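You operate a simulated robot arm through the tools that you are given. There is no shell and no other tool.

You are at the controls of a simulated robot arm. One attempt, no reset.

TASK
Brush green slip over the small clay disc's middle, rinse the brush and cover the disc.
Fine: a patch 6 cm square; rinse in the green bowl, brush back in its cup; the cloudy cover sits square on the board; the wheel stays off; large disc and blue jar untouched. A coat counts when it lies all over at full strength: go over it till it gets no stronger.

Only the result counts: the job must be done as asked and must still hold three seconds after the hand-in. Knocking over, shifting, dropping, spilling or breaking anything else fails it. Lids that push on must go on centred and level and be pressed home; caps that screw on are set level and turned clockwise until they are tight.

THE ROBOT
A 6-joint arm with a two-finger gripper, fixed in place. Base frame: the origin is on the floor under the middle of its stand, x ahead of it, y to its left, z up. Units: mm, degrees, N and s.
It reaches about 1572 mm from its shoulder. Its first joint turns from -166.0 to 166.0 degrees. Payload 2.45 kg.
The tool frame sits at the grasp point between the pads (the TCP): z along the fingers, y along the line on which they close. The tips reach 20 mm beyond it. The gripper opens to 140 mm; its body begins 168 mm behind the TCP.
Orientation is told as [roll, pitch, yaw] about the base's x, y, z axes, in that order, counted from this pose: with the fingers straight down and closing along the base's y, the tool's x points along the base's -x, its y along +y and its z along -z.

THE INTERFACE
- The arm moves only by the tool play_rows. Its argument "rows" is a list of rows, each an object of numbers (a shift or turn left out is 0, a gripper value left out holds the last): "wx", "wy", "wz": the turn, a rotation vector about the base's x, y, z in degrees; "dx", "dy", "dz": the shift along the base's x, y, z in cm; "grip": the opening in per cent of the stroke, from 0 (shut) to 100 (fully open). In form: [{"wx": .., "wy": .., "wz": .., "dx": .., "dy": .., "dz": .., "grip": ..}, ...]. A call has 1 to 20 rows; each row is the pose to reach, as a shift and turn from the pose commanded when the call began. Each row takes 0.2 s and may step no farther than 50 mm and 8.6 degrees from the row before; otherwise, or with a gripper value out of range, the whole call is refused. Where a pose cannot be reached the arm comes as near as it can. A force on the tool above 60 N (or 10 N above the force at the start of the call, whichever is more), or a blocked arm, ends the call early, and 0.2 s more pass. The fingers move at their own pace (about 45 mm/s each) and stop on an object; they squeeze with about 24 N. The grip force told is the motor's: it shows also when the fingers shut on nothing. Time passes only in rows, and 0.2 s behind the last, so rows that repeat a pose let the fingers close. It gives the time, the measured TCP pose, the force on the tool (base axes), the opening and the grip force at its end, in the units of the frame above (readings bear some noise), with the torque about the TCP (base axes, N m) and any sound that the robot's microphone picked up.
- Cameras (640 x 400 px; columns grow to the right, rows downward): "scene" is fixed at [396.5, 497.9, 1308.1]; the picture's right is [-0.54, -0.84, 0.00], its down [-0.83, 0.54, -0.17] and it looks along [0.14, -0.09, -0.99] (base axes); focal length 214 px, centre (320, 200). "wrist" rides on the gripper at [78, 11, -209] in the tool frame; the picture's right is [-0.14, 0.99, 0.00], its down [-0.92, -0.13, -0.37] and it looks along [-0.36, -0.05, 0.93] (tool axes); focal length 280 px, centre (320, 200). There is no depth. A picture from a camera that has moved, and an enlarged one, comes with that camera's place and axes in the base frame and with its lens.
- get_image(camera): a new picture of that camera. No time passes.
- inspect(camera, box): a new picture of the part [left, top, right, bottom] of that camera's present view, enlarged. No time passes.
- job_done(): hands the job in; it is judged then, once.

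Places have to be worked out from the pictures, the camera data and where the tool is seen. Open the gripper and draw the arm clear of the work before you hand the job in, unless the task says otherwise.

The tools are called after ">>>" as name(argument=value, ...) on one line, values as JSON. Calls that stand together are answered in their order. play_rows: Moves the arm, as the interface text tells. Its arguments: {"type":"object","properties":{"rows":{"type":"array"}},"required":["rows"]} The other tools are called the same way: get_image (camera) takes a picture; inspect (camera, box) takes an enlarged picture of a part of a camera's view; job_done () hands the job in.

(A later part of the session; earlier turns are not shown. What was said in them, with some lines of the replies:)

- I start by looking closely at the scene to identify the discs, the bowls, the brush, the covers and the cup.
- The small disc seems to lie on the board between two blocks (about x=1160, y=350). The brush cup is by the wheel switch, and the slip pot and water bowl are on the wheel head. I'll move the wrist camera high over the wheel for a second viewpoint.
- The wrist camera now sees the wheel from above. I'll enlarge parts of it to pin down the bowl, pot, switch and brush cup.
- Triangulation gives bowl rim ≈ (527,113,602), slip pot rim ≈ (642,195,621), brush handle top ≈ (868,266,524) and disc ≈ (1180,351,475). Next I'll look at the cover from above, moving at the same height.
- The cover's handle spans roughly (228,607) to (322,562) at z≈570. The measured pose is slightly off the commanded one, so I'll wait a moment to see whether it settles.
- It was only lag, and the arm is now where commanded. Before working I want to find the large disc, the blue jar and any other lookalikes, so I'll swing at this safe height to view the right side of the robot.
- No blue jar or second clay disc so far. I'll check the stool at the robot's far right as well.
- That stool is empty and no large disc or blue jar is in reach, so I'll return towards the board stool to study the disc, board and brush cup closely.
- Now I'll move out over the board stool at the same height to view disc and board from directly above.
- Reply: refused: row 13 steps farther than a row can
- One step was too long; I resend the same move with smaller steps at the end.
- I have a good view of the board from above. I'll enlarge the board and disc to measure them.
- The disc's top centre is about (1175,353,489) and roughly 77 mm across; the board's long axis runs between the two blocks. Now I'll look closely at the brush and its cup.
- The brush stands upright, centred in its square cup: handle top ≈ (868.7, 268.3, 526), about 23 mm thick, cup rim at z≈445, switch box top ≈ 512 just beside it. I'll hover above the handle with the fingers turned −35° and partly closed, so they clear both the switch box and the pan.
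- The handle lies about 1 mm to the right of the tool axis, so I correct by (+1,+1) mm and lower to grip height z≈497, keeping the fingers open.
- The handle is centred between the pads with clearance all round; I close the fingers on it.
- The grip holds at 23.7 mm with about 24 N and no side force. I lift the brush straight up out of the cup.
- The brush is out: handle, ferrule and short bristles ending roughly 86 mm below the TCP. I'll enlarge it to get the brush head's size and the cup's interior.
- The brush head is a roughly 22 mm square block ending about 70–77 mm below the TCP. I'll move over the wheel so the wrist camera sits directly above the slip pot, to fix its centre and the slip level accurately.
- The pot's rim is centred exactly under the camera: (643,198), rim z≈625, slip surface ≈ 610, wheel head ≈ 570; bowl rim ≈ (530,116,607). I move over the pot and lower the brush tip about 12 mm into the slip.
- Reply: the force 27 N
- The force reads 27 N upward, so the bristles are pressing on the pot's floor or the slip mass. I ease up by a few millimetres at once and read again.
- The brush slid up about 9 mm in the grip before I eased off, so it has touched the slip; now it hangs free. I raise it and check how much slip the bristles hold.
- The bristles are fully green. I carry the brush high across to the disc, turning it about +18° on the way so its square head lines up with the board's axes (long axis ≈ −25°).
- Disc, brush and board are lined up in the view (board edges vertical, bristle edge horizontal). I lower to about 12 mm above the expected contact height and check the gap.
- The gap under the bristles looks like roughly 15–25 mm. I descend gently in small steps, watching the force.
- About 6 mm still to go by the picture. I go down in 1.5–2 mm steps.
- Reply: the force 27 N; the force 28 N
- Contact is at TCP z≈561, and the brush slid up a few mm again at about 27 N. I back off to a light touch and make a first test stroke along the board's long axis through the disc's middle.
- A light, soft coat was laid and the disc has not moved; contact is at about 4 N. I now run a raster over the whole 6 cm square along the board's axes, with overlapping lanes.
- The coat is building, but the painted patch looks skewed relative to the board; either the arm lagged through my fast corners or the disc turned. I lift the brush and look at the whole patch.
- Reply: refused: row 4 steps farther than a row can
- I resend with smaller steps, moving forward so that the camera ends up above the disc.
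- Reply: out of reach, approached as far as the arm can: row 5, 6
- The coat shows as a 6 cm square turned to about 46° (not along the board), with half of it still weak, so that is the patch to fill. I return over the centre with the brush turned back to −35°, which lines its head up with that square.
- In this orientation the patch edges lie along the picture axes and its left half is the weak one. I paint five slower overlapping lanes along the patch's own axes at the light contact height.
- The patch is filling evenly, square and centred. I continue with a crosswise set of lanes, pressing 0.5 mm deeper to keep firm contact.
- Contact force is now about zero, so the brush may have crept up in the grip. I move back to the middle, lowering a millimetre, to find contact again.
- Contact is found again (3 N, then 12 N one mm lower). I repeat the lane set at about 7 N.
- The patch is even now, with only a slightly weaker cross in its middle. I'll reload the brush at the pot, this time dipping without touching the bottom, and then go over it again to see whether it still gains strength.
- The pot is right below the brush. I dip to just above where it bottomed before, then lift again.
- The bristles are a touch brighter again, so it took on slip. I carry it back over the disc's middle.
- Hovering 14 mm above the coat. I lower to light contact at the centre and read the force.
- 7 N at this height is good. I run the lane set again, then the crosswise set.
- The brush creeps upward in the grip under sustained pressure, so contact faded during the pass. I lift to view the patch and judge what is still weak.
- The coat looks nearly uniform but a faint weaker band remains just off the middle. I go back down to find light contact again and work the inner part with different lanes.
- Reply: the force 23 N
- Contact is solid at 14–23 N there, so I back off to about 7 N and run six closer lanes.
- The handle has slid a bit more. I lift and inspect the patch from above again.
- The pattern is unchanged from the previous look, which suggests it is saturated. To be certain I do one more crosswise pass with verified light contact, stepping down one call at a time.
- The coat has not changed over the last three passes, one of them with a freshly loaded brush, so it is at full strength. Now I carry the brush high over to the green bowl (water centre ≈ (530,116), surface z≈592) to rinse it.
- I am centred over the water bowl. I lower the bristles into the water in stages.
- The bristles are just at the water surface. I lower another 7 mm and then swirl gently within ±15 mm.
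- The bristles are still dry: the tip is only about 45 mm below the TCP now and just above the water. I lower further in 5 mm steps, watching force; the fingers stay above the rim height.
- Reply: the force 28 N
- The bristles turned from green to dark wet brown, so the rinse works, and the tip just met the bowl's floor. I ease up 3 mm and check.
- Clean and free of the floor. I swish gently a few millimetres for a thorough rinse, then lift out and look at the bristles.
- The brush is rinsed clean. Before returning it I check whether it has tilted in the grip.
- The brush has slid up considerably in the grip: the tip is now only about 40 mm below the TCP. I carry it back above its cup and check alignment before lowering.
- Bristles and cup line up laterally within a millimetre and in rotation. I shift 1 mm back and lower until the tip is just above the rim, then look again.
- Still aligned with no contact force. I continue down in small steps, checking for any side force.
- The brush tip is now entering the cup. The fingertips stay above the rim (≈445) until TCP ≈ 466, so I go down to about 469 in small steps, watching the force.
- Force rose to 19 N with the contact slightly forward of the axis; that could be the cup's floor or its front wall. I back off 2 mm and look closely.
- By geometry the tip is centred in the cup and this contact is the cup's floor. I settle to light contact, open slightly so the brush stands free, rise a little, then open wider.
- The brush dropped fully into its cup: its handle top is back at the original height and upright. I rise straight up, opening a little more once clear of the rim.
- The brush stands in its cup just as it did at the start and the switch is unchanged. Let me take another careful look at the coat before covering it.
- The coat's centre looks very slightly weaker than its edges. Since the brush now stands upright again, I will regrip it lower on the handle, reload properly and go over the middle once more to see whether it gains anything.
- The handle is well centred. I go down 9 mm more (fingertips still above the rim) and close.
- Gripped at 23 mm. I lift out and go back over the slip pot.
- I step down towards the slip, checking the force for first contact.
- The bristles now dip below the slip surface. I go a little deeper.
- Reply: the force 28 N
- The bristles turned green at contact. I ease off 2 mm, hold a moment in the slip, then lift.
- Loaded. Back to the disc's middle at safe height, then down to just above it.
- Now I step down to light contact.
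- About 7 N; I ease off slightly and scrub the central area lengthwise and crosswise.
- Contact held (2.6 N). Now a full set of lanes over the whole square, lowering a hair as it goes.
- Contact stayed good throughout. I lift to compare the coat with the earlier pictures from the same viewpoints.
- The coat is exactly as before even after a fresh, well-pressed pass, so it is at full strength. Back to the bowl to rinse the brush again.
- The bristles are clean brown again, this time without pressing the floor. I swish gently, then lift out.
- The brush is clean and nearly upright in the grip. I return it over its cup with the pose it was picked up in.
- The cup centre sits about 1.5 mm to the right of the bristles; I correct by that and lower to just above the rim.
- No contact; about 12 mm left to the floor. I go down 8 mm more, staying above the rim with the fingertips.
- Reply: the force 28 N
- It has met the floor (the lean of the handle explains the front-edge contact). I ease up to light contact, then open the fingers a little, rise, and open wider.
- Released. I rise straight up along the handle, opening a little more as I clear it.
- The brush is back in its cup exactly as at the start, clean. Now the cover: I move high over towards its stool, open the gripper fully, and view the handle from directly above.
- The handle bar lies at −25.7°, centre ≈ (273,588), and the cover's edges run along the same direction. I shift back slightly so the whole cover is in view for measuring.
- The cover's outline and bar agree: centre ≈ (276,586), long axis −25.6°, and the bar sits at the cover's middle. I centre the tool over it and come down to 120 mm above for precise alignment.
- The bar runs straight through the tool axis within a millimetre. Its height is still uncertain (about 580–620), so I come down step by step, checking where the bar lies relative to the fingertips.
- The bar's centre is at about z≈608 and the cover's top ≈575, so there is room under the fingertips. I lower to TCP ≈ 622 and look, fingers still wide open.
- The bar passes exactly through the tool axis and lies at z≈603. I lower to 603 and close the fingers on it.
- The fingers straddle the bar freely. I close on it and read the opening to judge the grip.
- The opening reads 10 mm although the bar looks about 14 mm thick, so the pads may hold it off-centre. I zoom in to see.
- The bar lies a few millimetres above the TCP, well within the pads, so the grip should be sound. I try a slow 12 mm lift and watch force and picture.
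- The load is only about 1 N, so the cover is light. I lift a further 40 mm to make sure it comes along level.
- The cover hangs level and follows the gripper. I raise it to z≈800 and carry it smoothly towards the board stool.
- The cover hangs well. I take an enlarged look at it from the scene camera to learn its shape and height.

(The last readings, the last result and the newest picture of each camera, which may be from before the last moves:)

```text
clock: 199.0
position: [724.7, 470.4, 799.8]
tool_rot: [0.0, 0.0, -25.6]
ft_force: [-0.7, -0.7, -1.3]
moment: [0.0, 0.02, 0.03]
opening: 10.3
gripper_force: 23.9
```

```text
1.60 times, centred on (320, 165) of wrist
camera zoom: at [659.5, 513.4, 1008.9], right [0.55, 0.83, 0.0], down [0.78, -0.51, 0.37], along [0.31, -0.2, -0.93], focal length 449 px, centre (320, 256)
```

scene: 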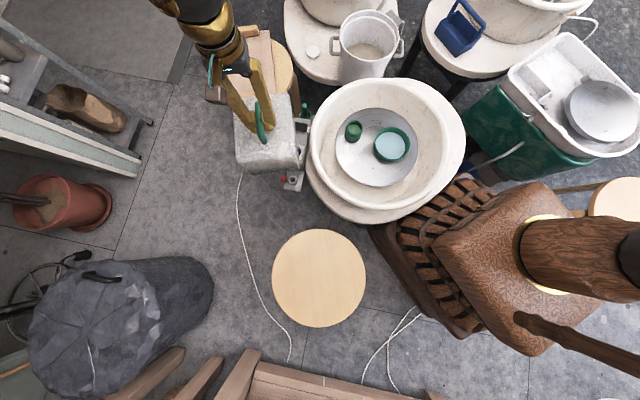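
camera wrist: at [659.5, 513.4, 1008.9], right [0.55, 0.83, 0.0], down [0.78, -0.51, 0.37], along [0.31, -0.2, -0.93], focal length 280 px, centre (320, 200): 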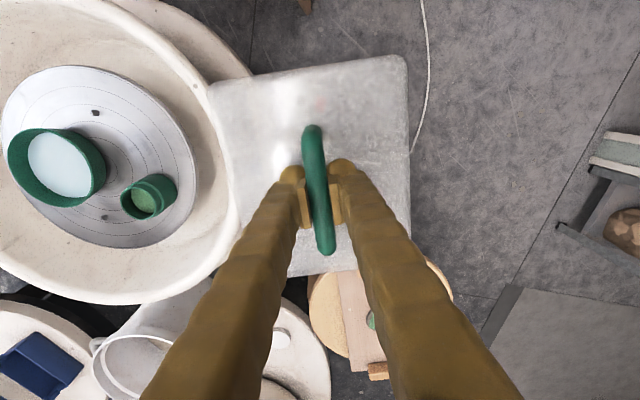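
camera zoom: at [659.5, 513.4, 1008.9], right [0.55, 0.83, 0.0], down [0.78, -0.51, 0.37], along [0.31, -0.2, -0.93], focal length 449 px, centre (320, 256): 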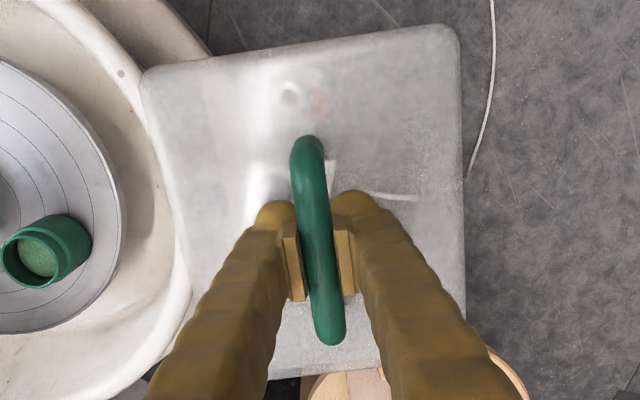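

The cover is a box roughly 90 mm tall with the bar on top, hanging level. I carry it the rest of the way to hover over the board.

>>> play_rows(rows=[{"dx": 2, "dy": -0.5}, {"dx": 5.5, "dy": -1.4}, {"dx": 9.5, "dy": -2.4}, {"dx": 13.5, "dy": -3.5}, {"dx": 17.5, "dy": -4.5}, {"dx": 21.5, "dy": -5.6}, {"dx": 25.5, "dy": -6.6}, {"dx": 29.5, "dy": -7.7}, {"dx": 33.5, "dy": -8.7}, {"dx": 37.5, "dy": -9.7}, {"dx": 41, "dy": -10.6}, {"dx": 44, "dy": -11.4}, {"dx": 45.18, "dy": -11.67}, {"dx": 45.18, "dy": -11.67}, {"dx": 45.18, "dy": -11.67}])

>>> get_image(camera="wrist")

>>> inspect(camera="wrist", box=[190, 40, 450, 290])

>>> inspect(camera="scene", box=[180, 0, 320, 120])

```text
clock: 202.2
position: [1177.6, 354.0, 800.0]
tool_rot: [-0.1, 0.0, -25.6]
ft_force: [0.2, 0.4, -3.1]
moment: [0.0, 0.0, 0.0]
opening: 10.4
gripper_force: 24.2
```

```text
taken
camera wrist: at [1112.4, 396.9, 1009.0], right [0.55, 0.83, 0.0], down [0.78, -0.51, 0.37], along [0.31, -0.2, -0.93], focal length 280 px, centre (320, 200)
```

wrist: 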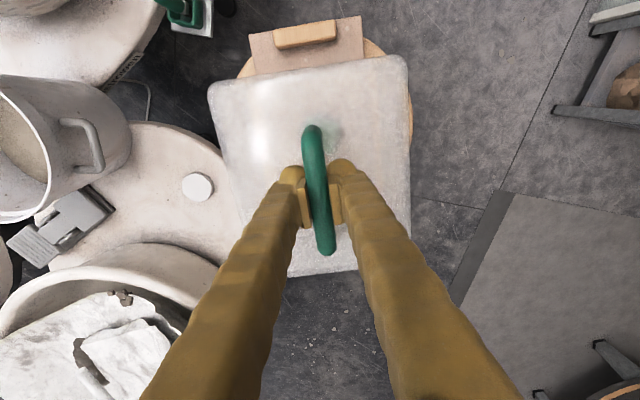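

```text
1.60 times, centred on (320, 165) of wrist
camera zoom: at [1112.4, 396.9, 1009.0], right [0.55, 0.83, 0.0], down [0.78, -0.51, 0.37], along [0.31, -0.2, -0.93], focal length 449 px, centre (320, 256)
```

zoom: 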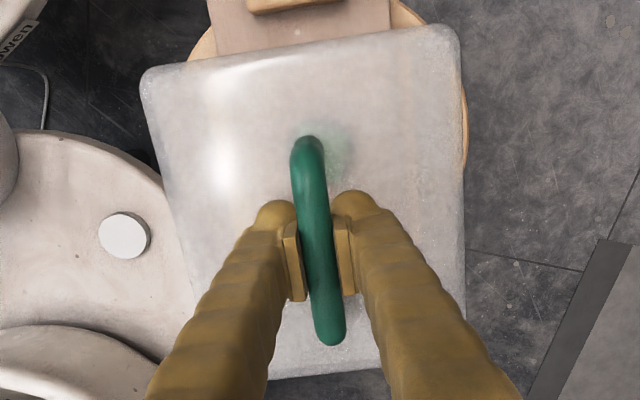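

```text
3.33 times, centred on (250, 60) of scene
camera zoom: at [396.5, 497.9, 1308.1], right [-0.54, -0.84, 0.0], down [-0.83, 0.54, -0.17], along [0.14, -0.09, -0.99], focal length 715 px, centre (553, 667)
```

zoom: 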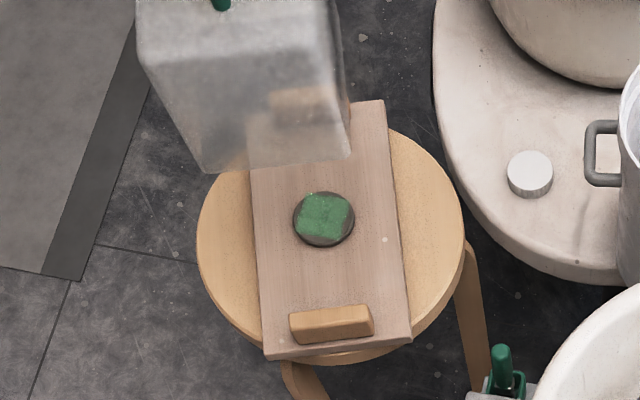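

Cover and board edges are parallel within about half a degree and centred within about 2 mm sideways; the board is ~186 mm wide and the gap between blocks ~298 mm, so there is margin. I lower to well above contact and check from the scene camera.

>>> play_rows(rows=[{"dx": -0.1, "dz": -2}, {"dx": -0.1, "dz": -5}, {"dx": -0.1, "dz": -8}, {"dx": -0.1, "dz": -11}, {"dx": -0.1, "dz": -13}, {"dx": -0.1, "dz": -13}])

>>> inspect(camera="scene", box=[190, 0, 310, 120])

>>> inspect(camera="wrist", box=[190, 0, 450, 290])

```text
clock: 203.6
position: [1176.6, 353.6, 669.9]
tool_rot: [0.0, 0.0, -25.7]
ft_force: [-0.3, -0.6, -3.1]
moment: [-0.01, -0.02, 0.02]
opening: 10.1
gripper_force: 24.3
```

```text
3.33 times, centred on (250, 60) of scene
camera zoom: at [396.5, 497.9, 1308.1], right [-0.54, -0.84, 0.0], down [-0.83, 0.54, -0.17], along [0.14, -0.09, -0.99], focal length 715 px, centre (553, 667)
```

zoom: 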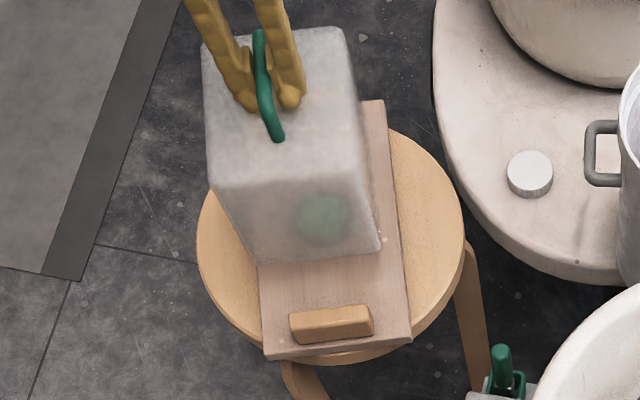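

```text
1.38 times, centred on (320, 145) of wrist
camera zoom: at [1111.1, 397.3, 877.8], right [0.55, 0.83, 0.0], down [0.78, -0.51, 0.37], along [0.31, -0.2, -0.93], focal length 387 px, centre (320, 276)
```

zoom: 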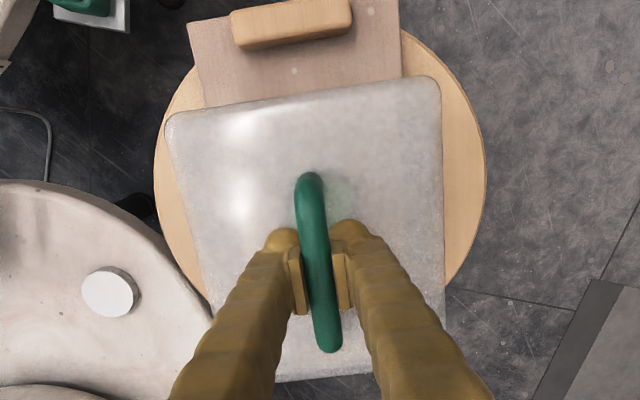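

The cover is about 2 mm too far to one side; I correct by (−1,−2) mm with a 0.4° turn and lower further.

>>> play_rows(rows=[{"dx": -0.095, "dy": -0.2, "wz": 0.4}, {"dx": -0.095, "dy": -0.2, "wz": 0.4, "dz": -1.5}, {"dx": -0.095, "dy": -0.2, "wz": 0.4, "dz": -3}, {"dx": -0.095, "dy": -0.2, "wz": 0.4, "dz": -3}])

>>> inspect(camera="scene", box=[200, 10, 300, 110])

>>> inspect(camera="wrist", box=[190, 0, 450, 290])

```text
clock: 204.6
position: [1175.0, 352.2, 639.6]
tool_rot: [0.1, 0.1, -25.2]
ft_force: [0.1, 0.1, -1.7]
moment: [0.03, 0.02, 0.03]
opening: 10.4
gripper_force: 23.2
```

```text
4.00 times, centred on (250, 60) of scene
camera zoom: at [396.5, 497.9, 1308.1], right [-0.54, -0.84, 0.0], down [-0.83, 0.54, -0.17], along [0.14, -0.09, -0.99], focal length 858 px, centre (600, 760)
```

zoom: 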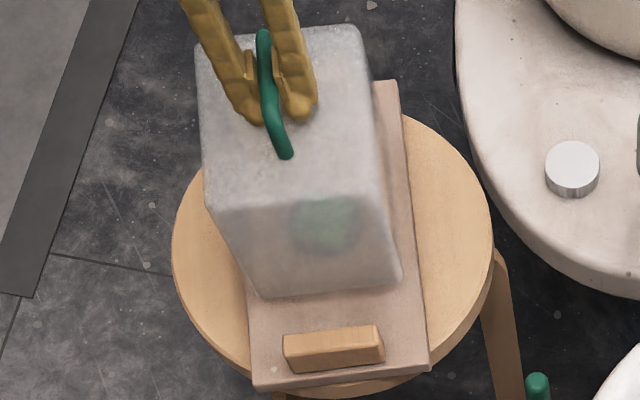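

```text
1.38 times, centred on (320, 145) of wrist
camera zoom: at [1109.4, 394.2, 848.0], right [0.55, 0.84, 0.0], down [0.78, -0.51, 0.37], along [0.31, -0.2, -0.93], focal length 387 px, centre (320, 276)
```

zoom: 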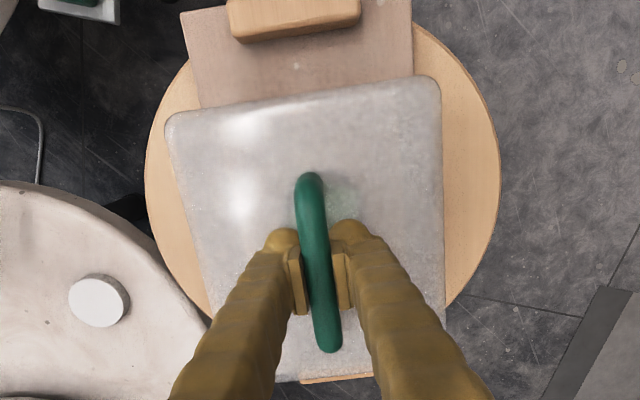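

Nicely centred on the board in both views. I lower in small steps, watching for the touch-down force.

>>> play_rows(rows=[{"dz": -0.4}, {"dz": -0.8}, {"dz": -1.0}, {"dz": -1.0}])

>>> inspect(camera="scene", box=[200, 10, 300, 110])

```text
clock: 205.6
position: [1175.9, 353.7, 630.5]
tool_rot: [-0.1, 0.1, -25.1]
ft_force: [-0.3, -0.3, -2.3]
moment: [0.0, 0.02, 0.05]
opening: 10.4
gripper_force: 23.8
```

```text
4.00 times, centred on (250, 60) of scene
camera zoom: at [396.5, 497.9, 1308.1], right [-0.54, -0.84, 0.0], down [-0.83, 0.54, -0.17], along [0.14, -0.09, -0.99], focal length 858 px, centre (600, 760)
```

zoom: 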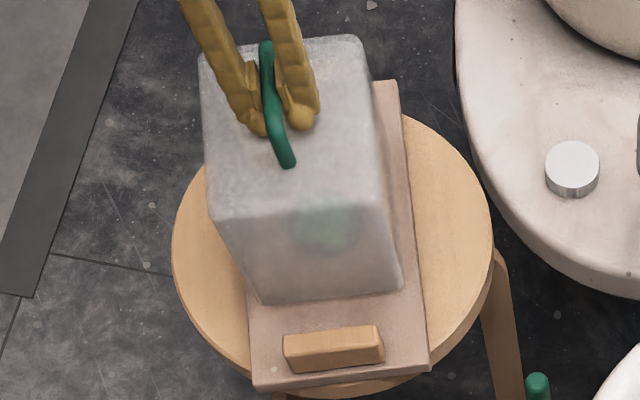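

>>> play_rows(rows=[{"dz": -0.2}, {"dz": -0.4}, {"dz": -0.4}])

```text
clock: 206.4
position: [1175.0, 353.5, 625.8]
tool_rot: [0.0, 0.0, -25.2]
ft_force: [0.1, 1.0, -2.6]
moment: [-0.02, -0.02, 0.02]
opening: 10.3
gripper_force: 24.0
```

>>> play_rows(rows=[{"dz": -0.2}, {"dz": -0.4}, {"dz": -0.4}])

>>> inspect(camera="scene", box=[200, 10, 300, 110])

>>> inspect(camera="wrist", box=[190, 0, 450, 290])

```text
clock: 207.2
position: [1175.0, 353.2, 623.4]
tool_rot: [0.1, 0.0, -25.3]
ft_force: [0.1, 0.1, -2.4]
moment: [-0.01, 0.04, 0.01]
opening: 10.4
gripper_force: 24.2
```

```text
4.00 times, centred on (250, 60) of scene
camera zoom: at [396.5, 497.9, 1308.1], right [-0.54, -0.84, 0.0], down [-0.83, 0.54, -0.17], along [0.14, -0.09, -0.99], focal length 858 px, centre (600, 760)
```

zoom: 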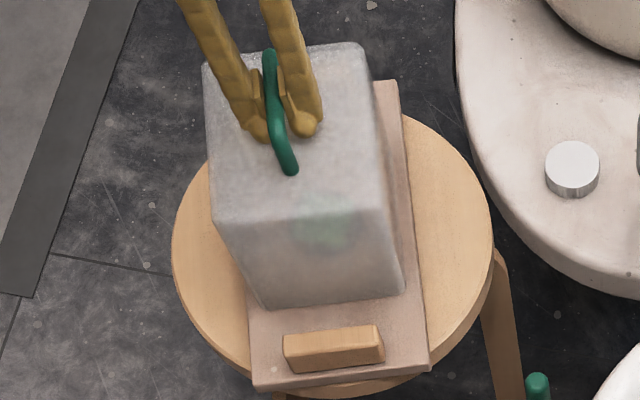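

```text
1.38 times, centred on (320, 145) of wrist
camera zoom: at [1109.4, 395.4, 831.0], right [0.55, 0.84, 0.0], down [0.78, -0.51, 0.37], along [0.31, -0.2, -0.93], focal length 387 px, centre (320, 276)
```

zoom: 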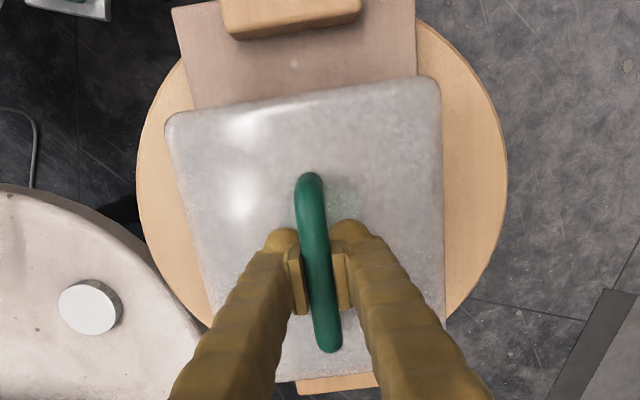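

Alignment is within a millimetre now. I keep lowering in 2–3 mm steps until it touches.

>>> play_rows(rows=[{"dz": -0.15}, {"dz": -0.3}, {"dz": -0.3}])

```text
clock: 208.0
position: [1176.1, 352.7, 620.0]
tool_rot: [0.1, 0.0, -25.2]
ft_force: [-0.7, 1.4, 4.1]
moment: [0.05, 0.09, -0.09]
opening: 10.3
gripper_force: 23.8
```

Touch-down: the force turned from −2.4 N to +4 N. I look at both views before letting go.

>>> inspect(camera="scene", box=[205, 15, 295, 105])

>>> inspect(camera="wrist", box=[190, 0, 450, 290])

```text
4.44 times, centred on (250, 60) of scene
camera zoom: at [396.5, 497.9, 1308.1], right [-0.54, -0.84, 0.0], down [-0.83, 0.54, -0.17], along [0.14, -0.09, -0.99], focal length 953 px, centre (631, 822)
```

zoom: 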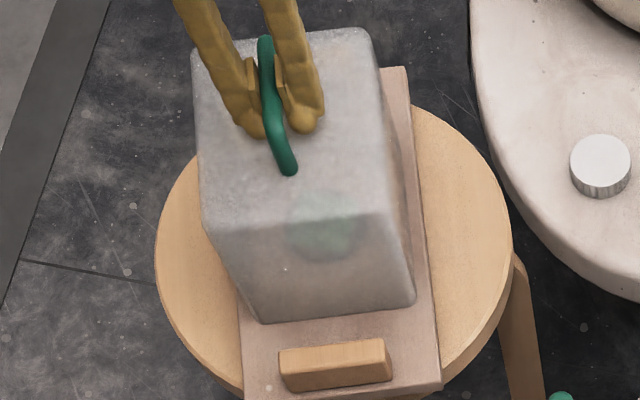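

```text
1.38 times, centred on (320, 145) of wrist
camera zoom: at [1109.3, 395.1, 828.0], right [0.55, 0.84, 0.0], down [0.78, -0.51, 0.37], along [0.31, -0.2, -0.93], focal length 387 px, centre (320, 276)
```

zoom: 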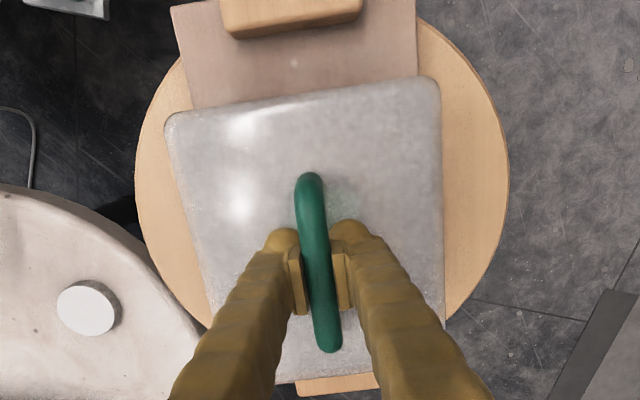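

The cover sits on the board with even margins and its edge parallel to the board and blocks. I open the fingers gently and rise off the bar.

>>> play_rows(rows=[{"dz": 0, "grip": 9}, {"dz": 0, "grip": 12}, {"dz": 0, "grip": 18}, {"dz": 0, "grip": 26}, {"dz": 0, "grip": 34}, {"dz": 0, "grip": 34}])

>>> inspect(camera="wrist", box=[190, 0, 450, 290])

>>> inspect(camera="scene", box=[205, 15, 295, 105])

```text
clock: 209.4
position: [1175.0, 352.1, 620.0]
tool_rot: [0.1, 0.0, -25.2]
ft_force: [-0.3, 0.0, -0.4]
moment: [0.02, -0.01, -0.02]
opening: 47.6
gripper_force: 0.1
```

```text
1.38 times, centred on (320, 145) of wrist
camera zoom: at [1109.3, 394.9, 827.5], right [0.55, 0.84, 0.0], down [0.78, -0.51, 0.37], along [0.31, -0.2, -0.93], focal length 387 px, centre (320, 276)
```

zoom: 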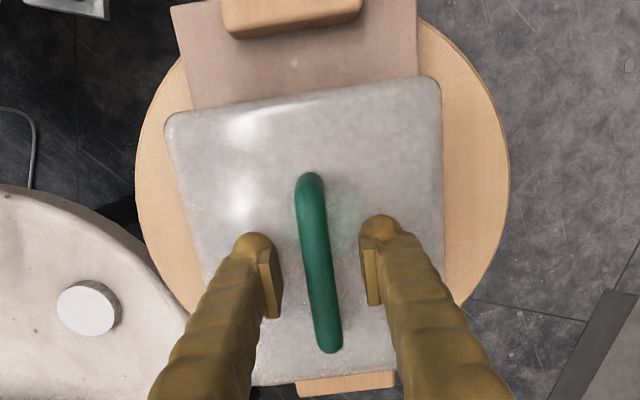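

```text
4.44 times, centred on (250, 60) of scene
camera zoom: at [396.5, 497.9, 1308.1], right [-0.54, -0.84, 0.0], down [-0.83, 0.54, -0.17], along [0.14, -0.09, -0.99], focal length 953 px, centre (631, 822)
```

zoom: 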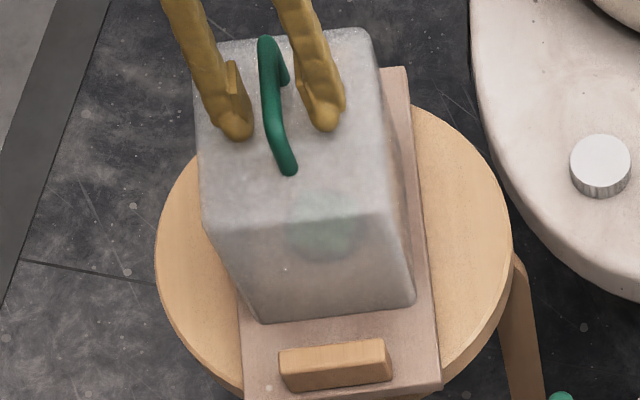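

The cover stays put. I rise straight up and look at the result from above.

>>> play_rows(rows=[{"dz": 1}, {"dz": 3}, {"dz": 6}, {"dz": 10}, {"dz": 14}, {"dz": 18}, {"dz": 21}, {"dz": 21}])

>>> get_image(camera="wrist")

>>> inspect(camera="wrist", box=[200, 0, 430, 240])

>>> get_image(camera="scene")

>>> inspect(camera="scene", box=[205, 15, 295, 115])

```text
clock: 211.2
position: [1174.6, 351.5, 829.7]
tool_rot: [0.1, 0.0, -25.2]
ft_force: [-0.2, 0.3, -0.4]
moment: [0.01, 0.0, 0.02]
opening: 47.6
gripper_force: 0.0
```

```text
taken
camera wrist: at [1108.7, 395.8, 1037.9], right [0.55, 0.84, 0.0], down [0.78, -0.51, 0.37], along [0.31, -0.2, -0.93], focal length 280 px, centre (320, 200)
```

wrist: 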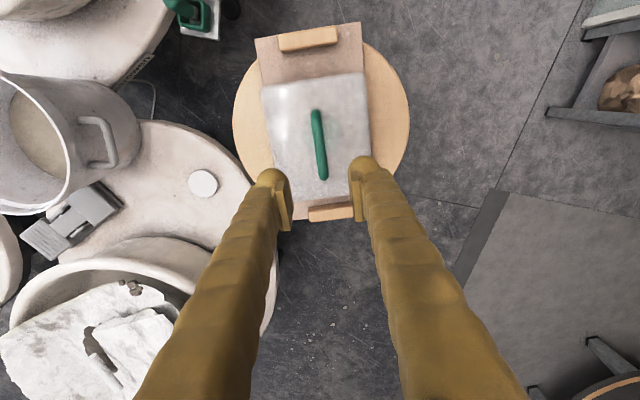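

```text
1.67 times, centred on (315, 120) of wrist
camera zoom: at [1108.7, 395.8, 1037.9], right [0.55, 0.84, 0.0], down [0.78, -0.51, 0.37], along [0.31, -0.2, -0.93], focal length 467 px, centre (328, 333)
```

zoom: 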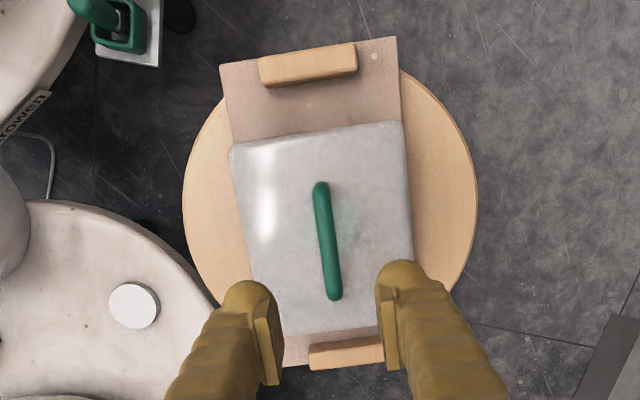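

```text
taken
```

scene: 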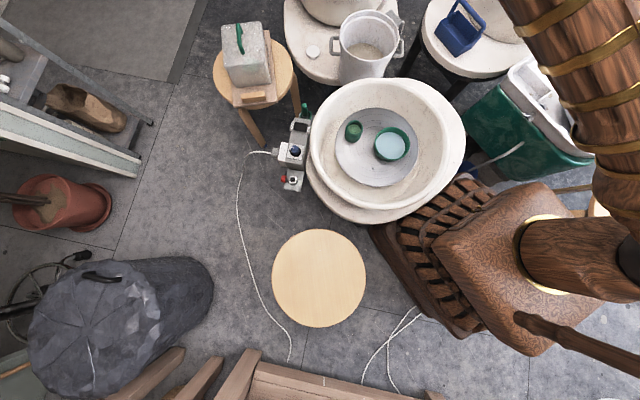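

```text
4.00 times, centred on (250, 65) of scene
camera zoom: at [396.5, 497.9, 1308.1], right [-0.54, -0.84, 0.0], down [-0.83, 0.54, -0.17], along [0.14, -0.09, -0.99], focal length 858 px, centre (600, 740)
```

zoom: 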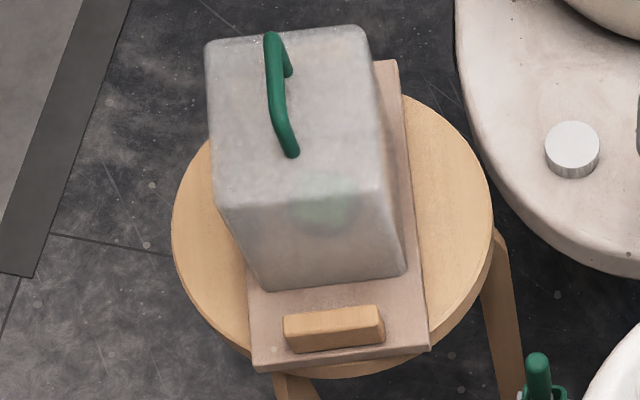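

The cover sits square and centred on the board (sideways offset under 1 mm, angle within about half a degree). I draw the arm clear to its starting area with the gripper open, and do a final check.

>>> play_rows(rows=[{"dx": -3, "dy": 1.2, "dz": 2, "grip": 60}, {"dx": -6.5, "dy": 2.6, "dz": 4, "grip": 80}, {"dx": -10.5, "dy": 4.2, "dz": 6, "grip": 100}, {"dx": -14.5, "dy": 5.8, "dz": 8, "grip": 100}, {"dx": -18.5, "dy": 7.4, "dz": 10, "grip": 100}, {"dx": -22.5, "dy": 9, "dz": 11, "grip": 100}, {"dx": -26.5, "dy": 10.6, "dz": 12, "grip": 100}, {"dx": -30.5, "dy": 12.2, "dz": 12, "grip": 100}, {"dx": -34.5, "dy": 13.8, "dz": 12, "grip": 100}, {"dx": -38.5, "dy": 15.4, "dz": 12, "grip": 100}, {"dx": -42.5, "dy": 17, "dz": 12, "grip": 100}, {"dx": -44.5, "dy": 18.2, "dz": 12, "grip": 100}, {"dx": -44.5, "dy": 18.2, "dz": 12, "grip": 100}])

>>> get_image(camera="scene")

>>> inspect(camera="scene", box=[265, 90, 425, 200])

>>> inspect(camera="scene", box=[285, 95, 325, 135])

>>> get_image(camera="wrist")

```text
clock: 214.0
position: [730.5, 533.4, 948.2]
tool_rot: [-0.1, 0.0, -25.3]
ft_force: [0.6, -0.7, -0.2]
moment: [-0.03, 0.01, -0.03]
opening: 140.1
gripper_force: 0.1
```

```text
taken
```

scene: 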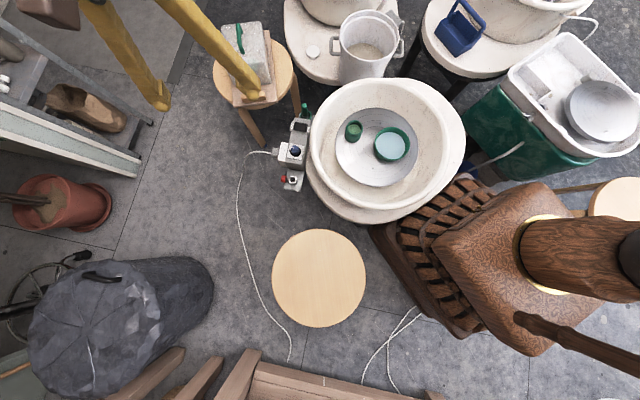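

```text
3.64 times, centred on (345, 145) of scene
camera zoom: at [396.5, 497.9, 1308.1], right [-0.54, -0.84, 0.0], down [-0.83, 0.54, -0.17], along [0.14, -0.09, -0.99], focal length 780 px, centre (229, 400)
```

zoom: 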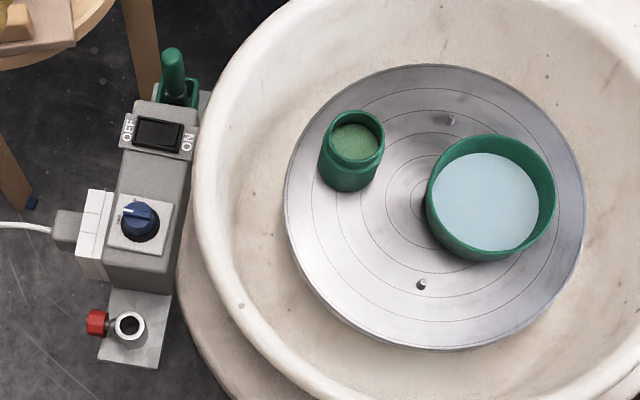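

```text
10.00 times, centred on (305, 115) of scene
camera zoom: at [396.5, 497.9, 1308.1], right [-0.54, -0.84, 0.0], down [-0.83, 0.54, -0.17], along [0.14, -0.09, -0.99], focal length 2145 px, centre (470, 1050)
```

zoom: 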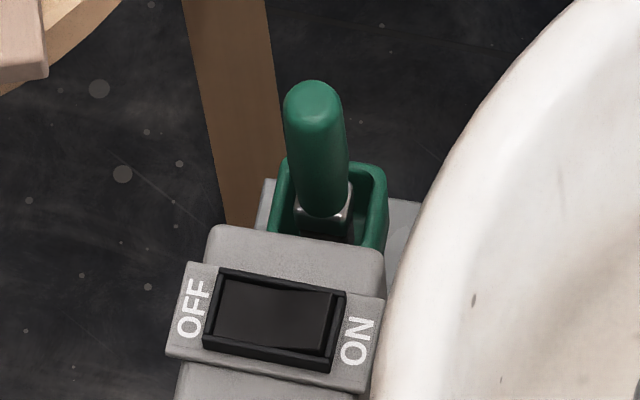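

```text
taken
camera wrist: at [664.9, 576.3, 1157.2], right [0.55, 0.84, 0.0], down [0.78, -0.51, 0.37], along [0.31, -0.2, -0.93], focal length 280 px, centre (320, 200)
```

wrist: 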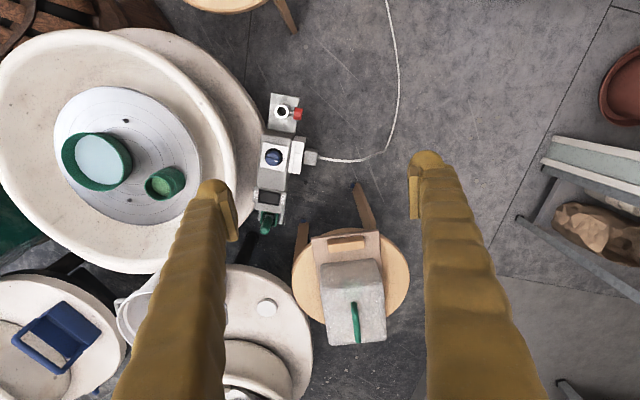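

Everything is in place: full-strength coat, clean brush in its cup, switch unchanged, bowl and pot unmoved, cover square on the board, arm clear and gripper open. I hand the job in.

>>> job_done()

```text
The job is handed in.
```

The job is handed in; I don't have the verdict on it.

- **Coat:** the green slip covers a 6 cm square over the disc's middle. I went over it until the colour stopped changing, including one extra pass with a freshly loaded brush. A faint darker cross stayed visible through the last passes. I took it as part of how the picture is drawn, not a thin spot, because fresh slip made no difference to it.
- **Patch direction:** the square lies at about 46°, not along the board. That is simply where the coat appeared as I painted. The disc is only about 77 mm across, so the corners reach its edge.
- **Brush:** it was rinsed in the green bowl, the bristles came out clean brown, and it stands in its cup where it started. In between I put it back once and took it out again for the extra pass, then rinsed it a second time. The first time I let go it dropped about a centimetre into the cup.
- **Cover:** the cloudy cover sits on the board over the disc. From the pictures it is within about 1 mm of centre sideways and half a degree of square.
- **Wheel and surroundings:** the switch was never touched, and the pot and bowl are where they were.
- **Large disc and blue jar:** I found no second clay disc and no blue jar anywhere I looked. The only blue things in view were a caddy and a bucket, and I touched neither.

The arm is drawn clear with the gripper open.
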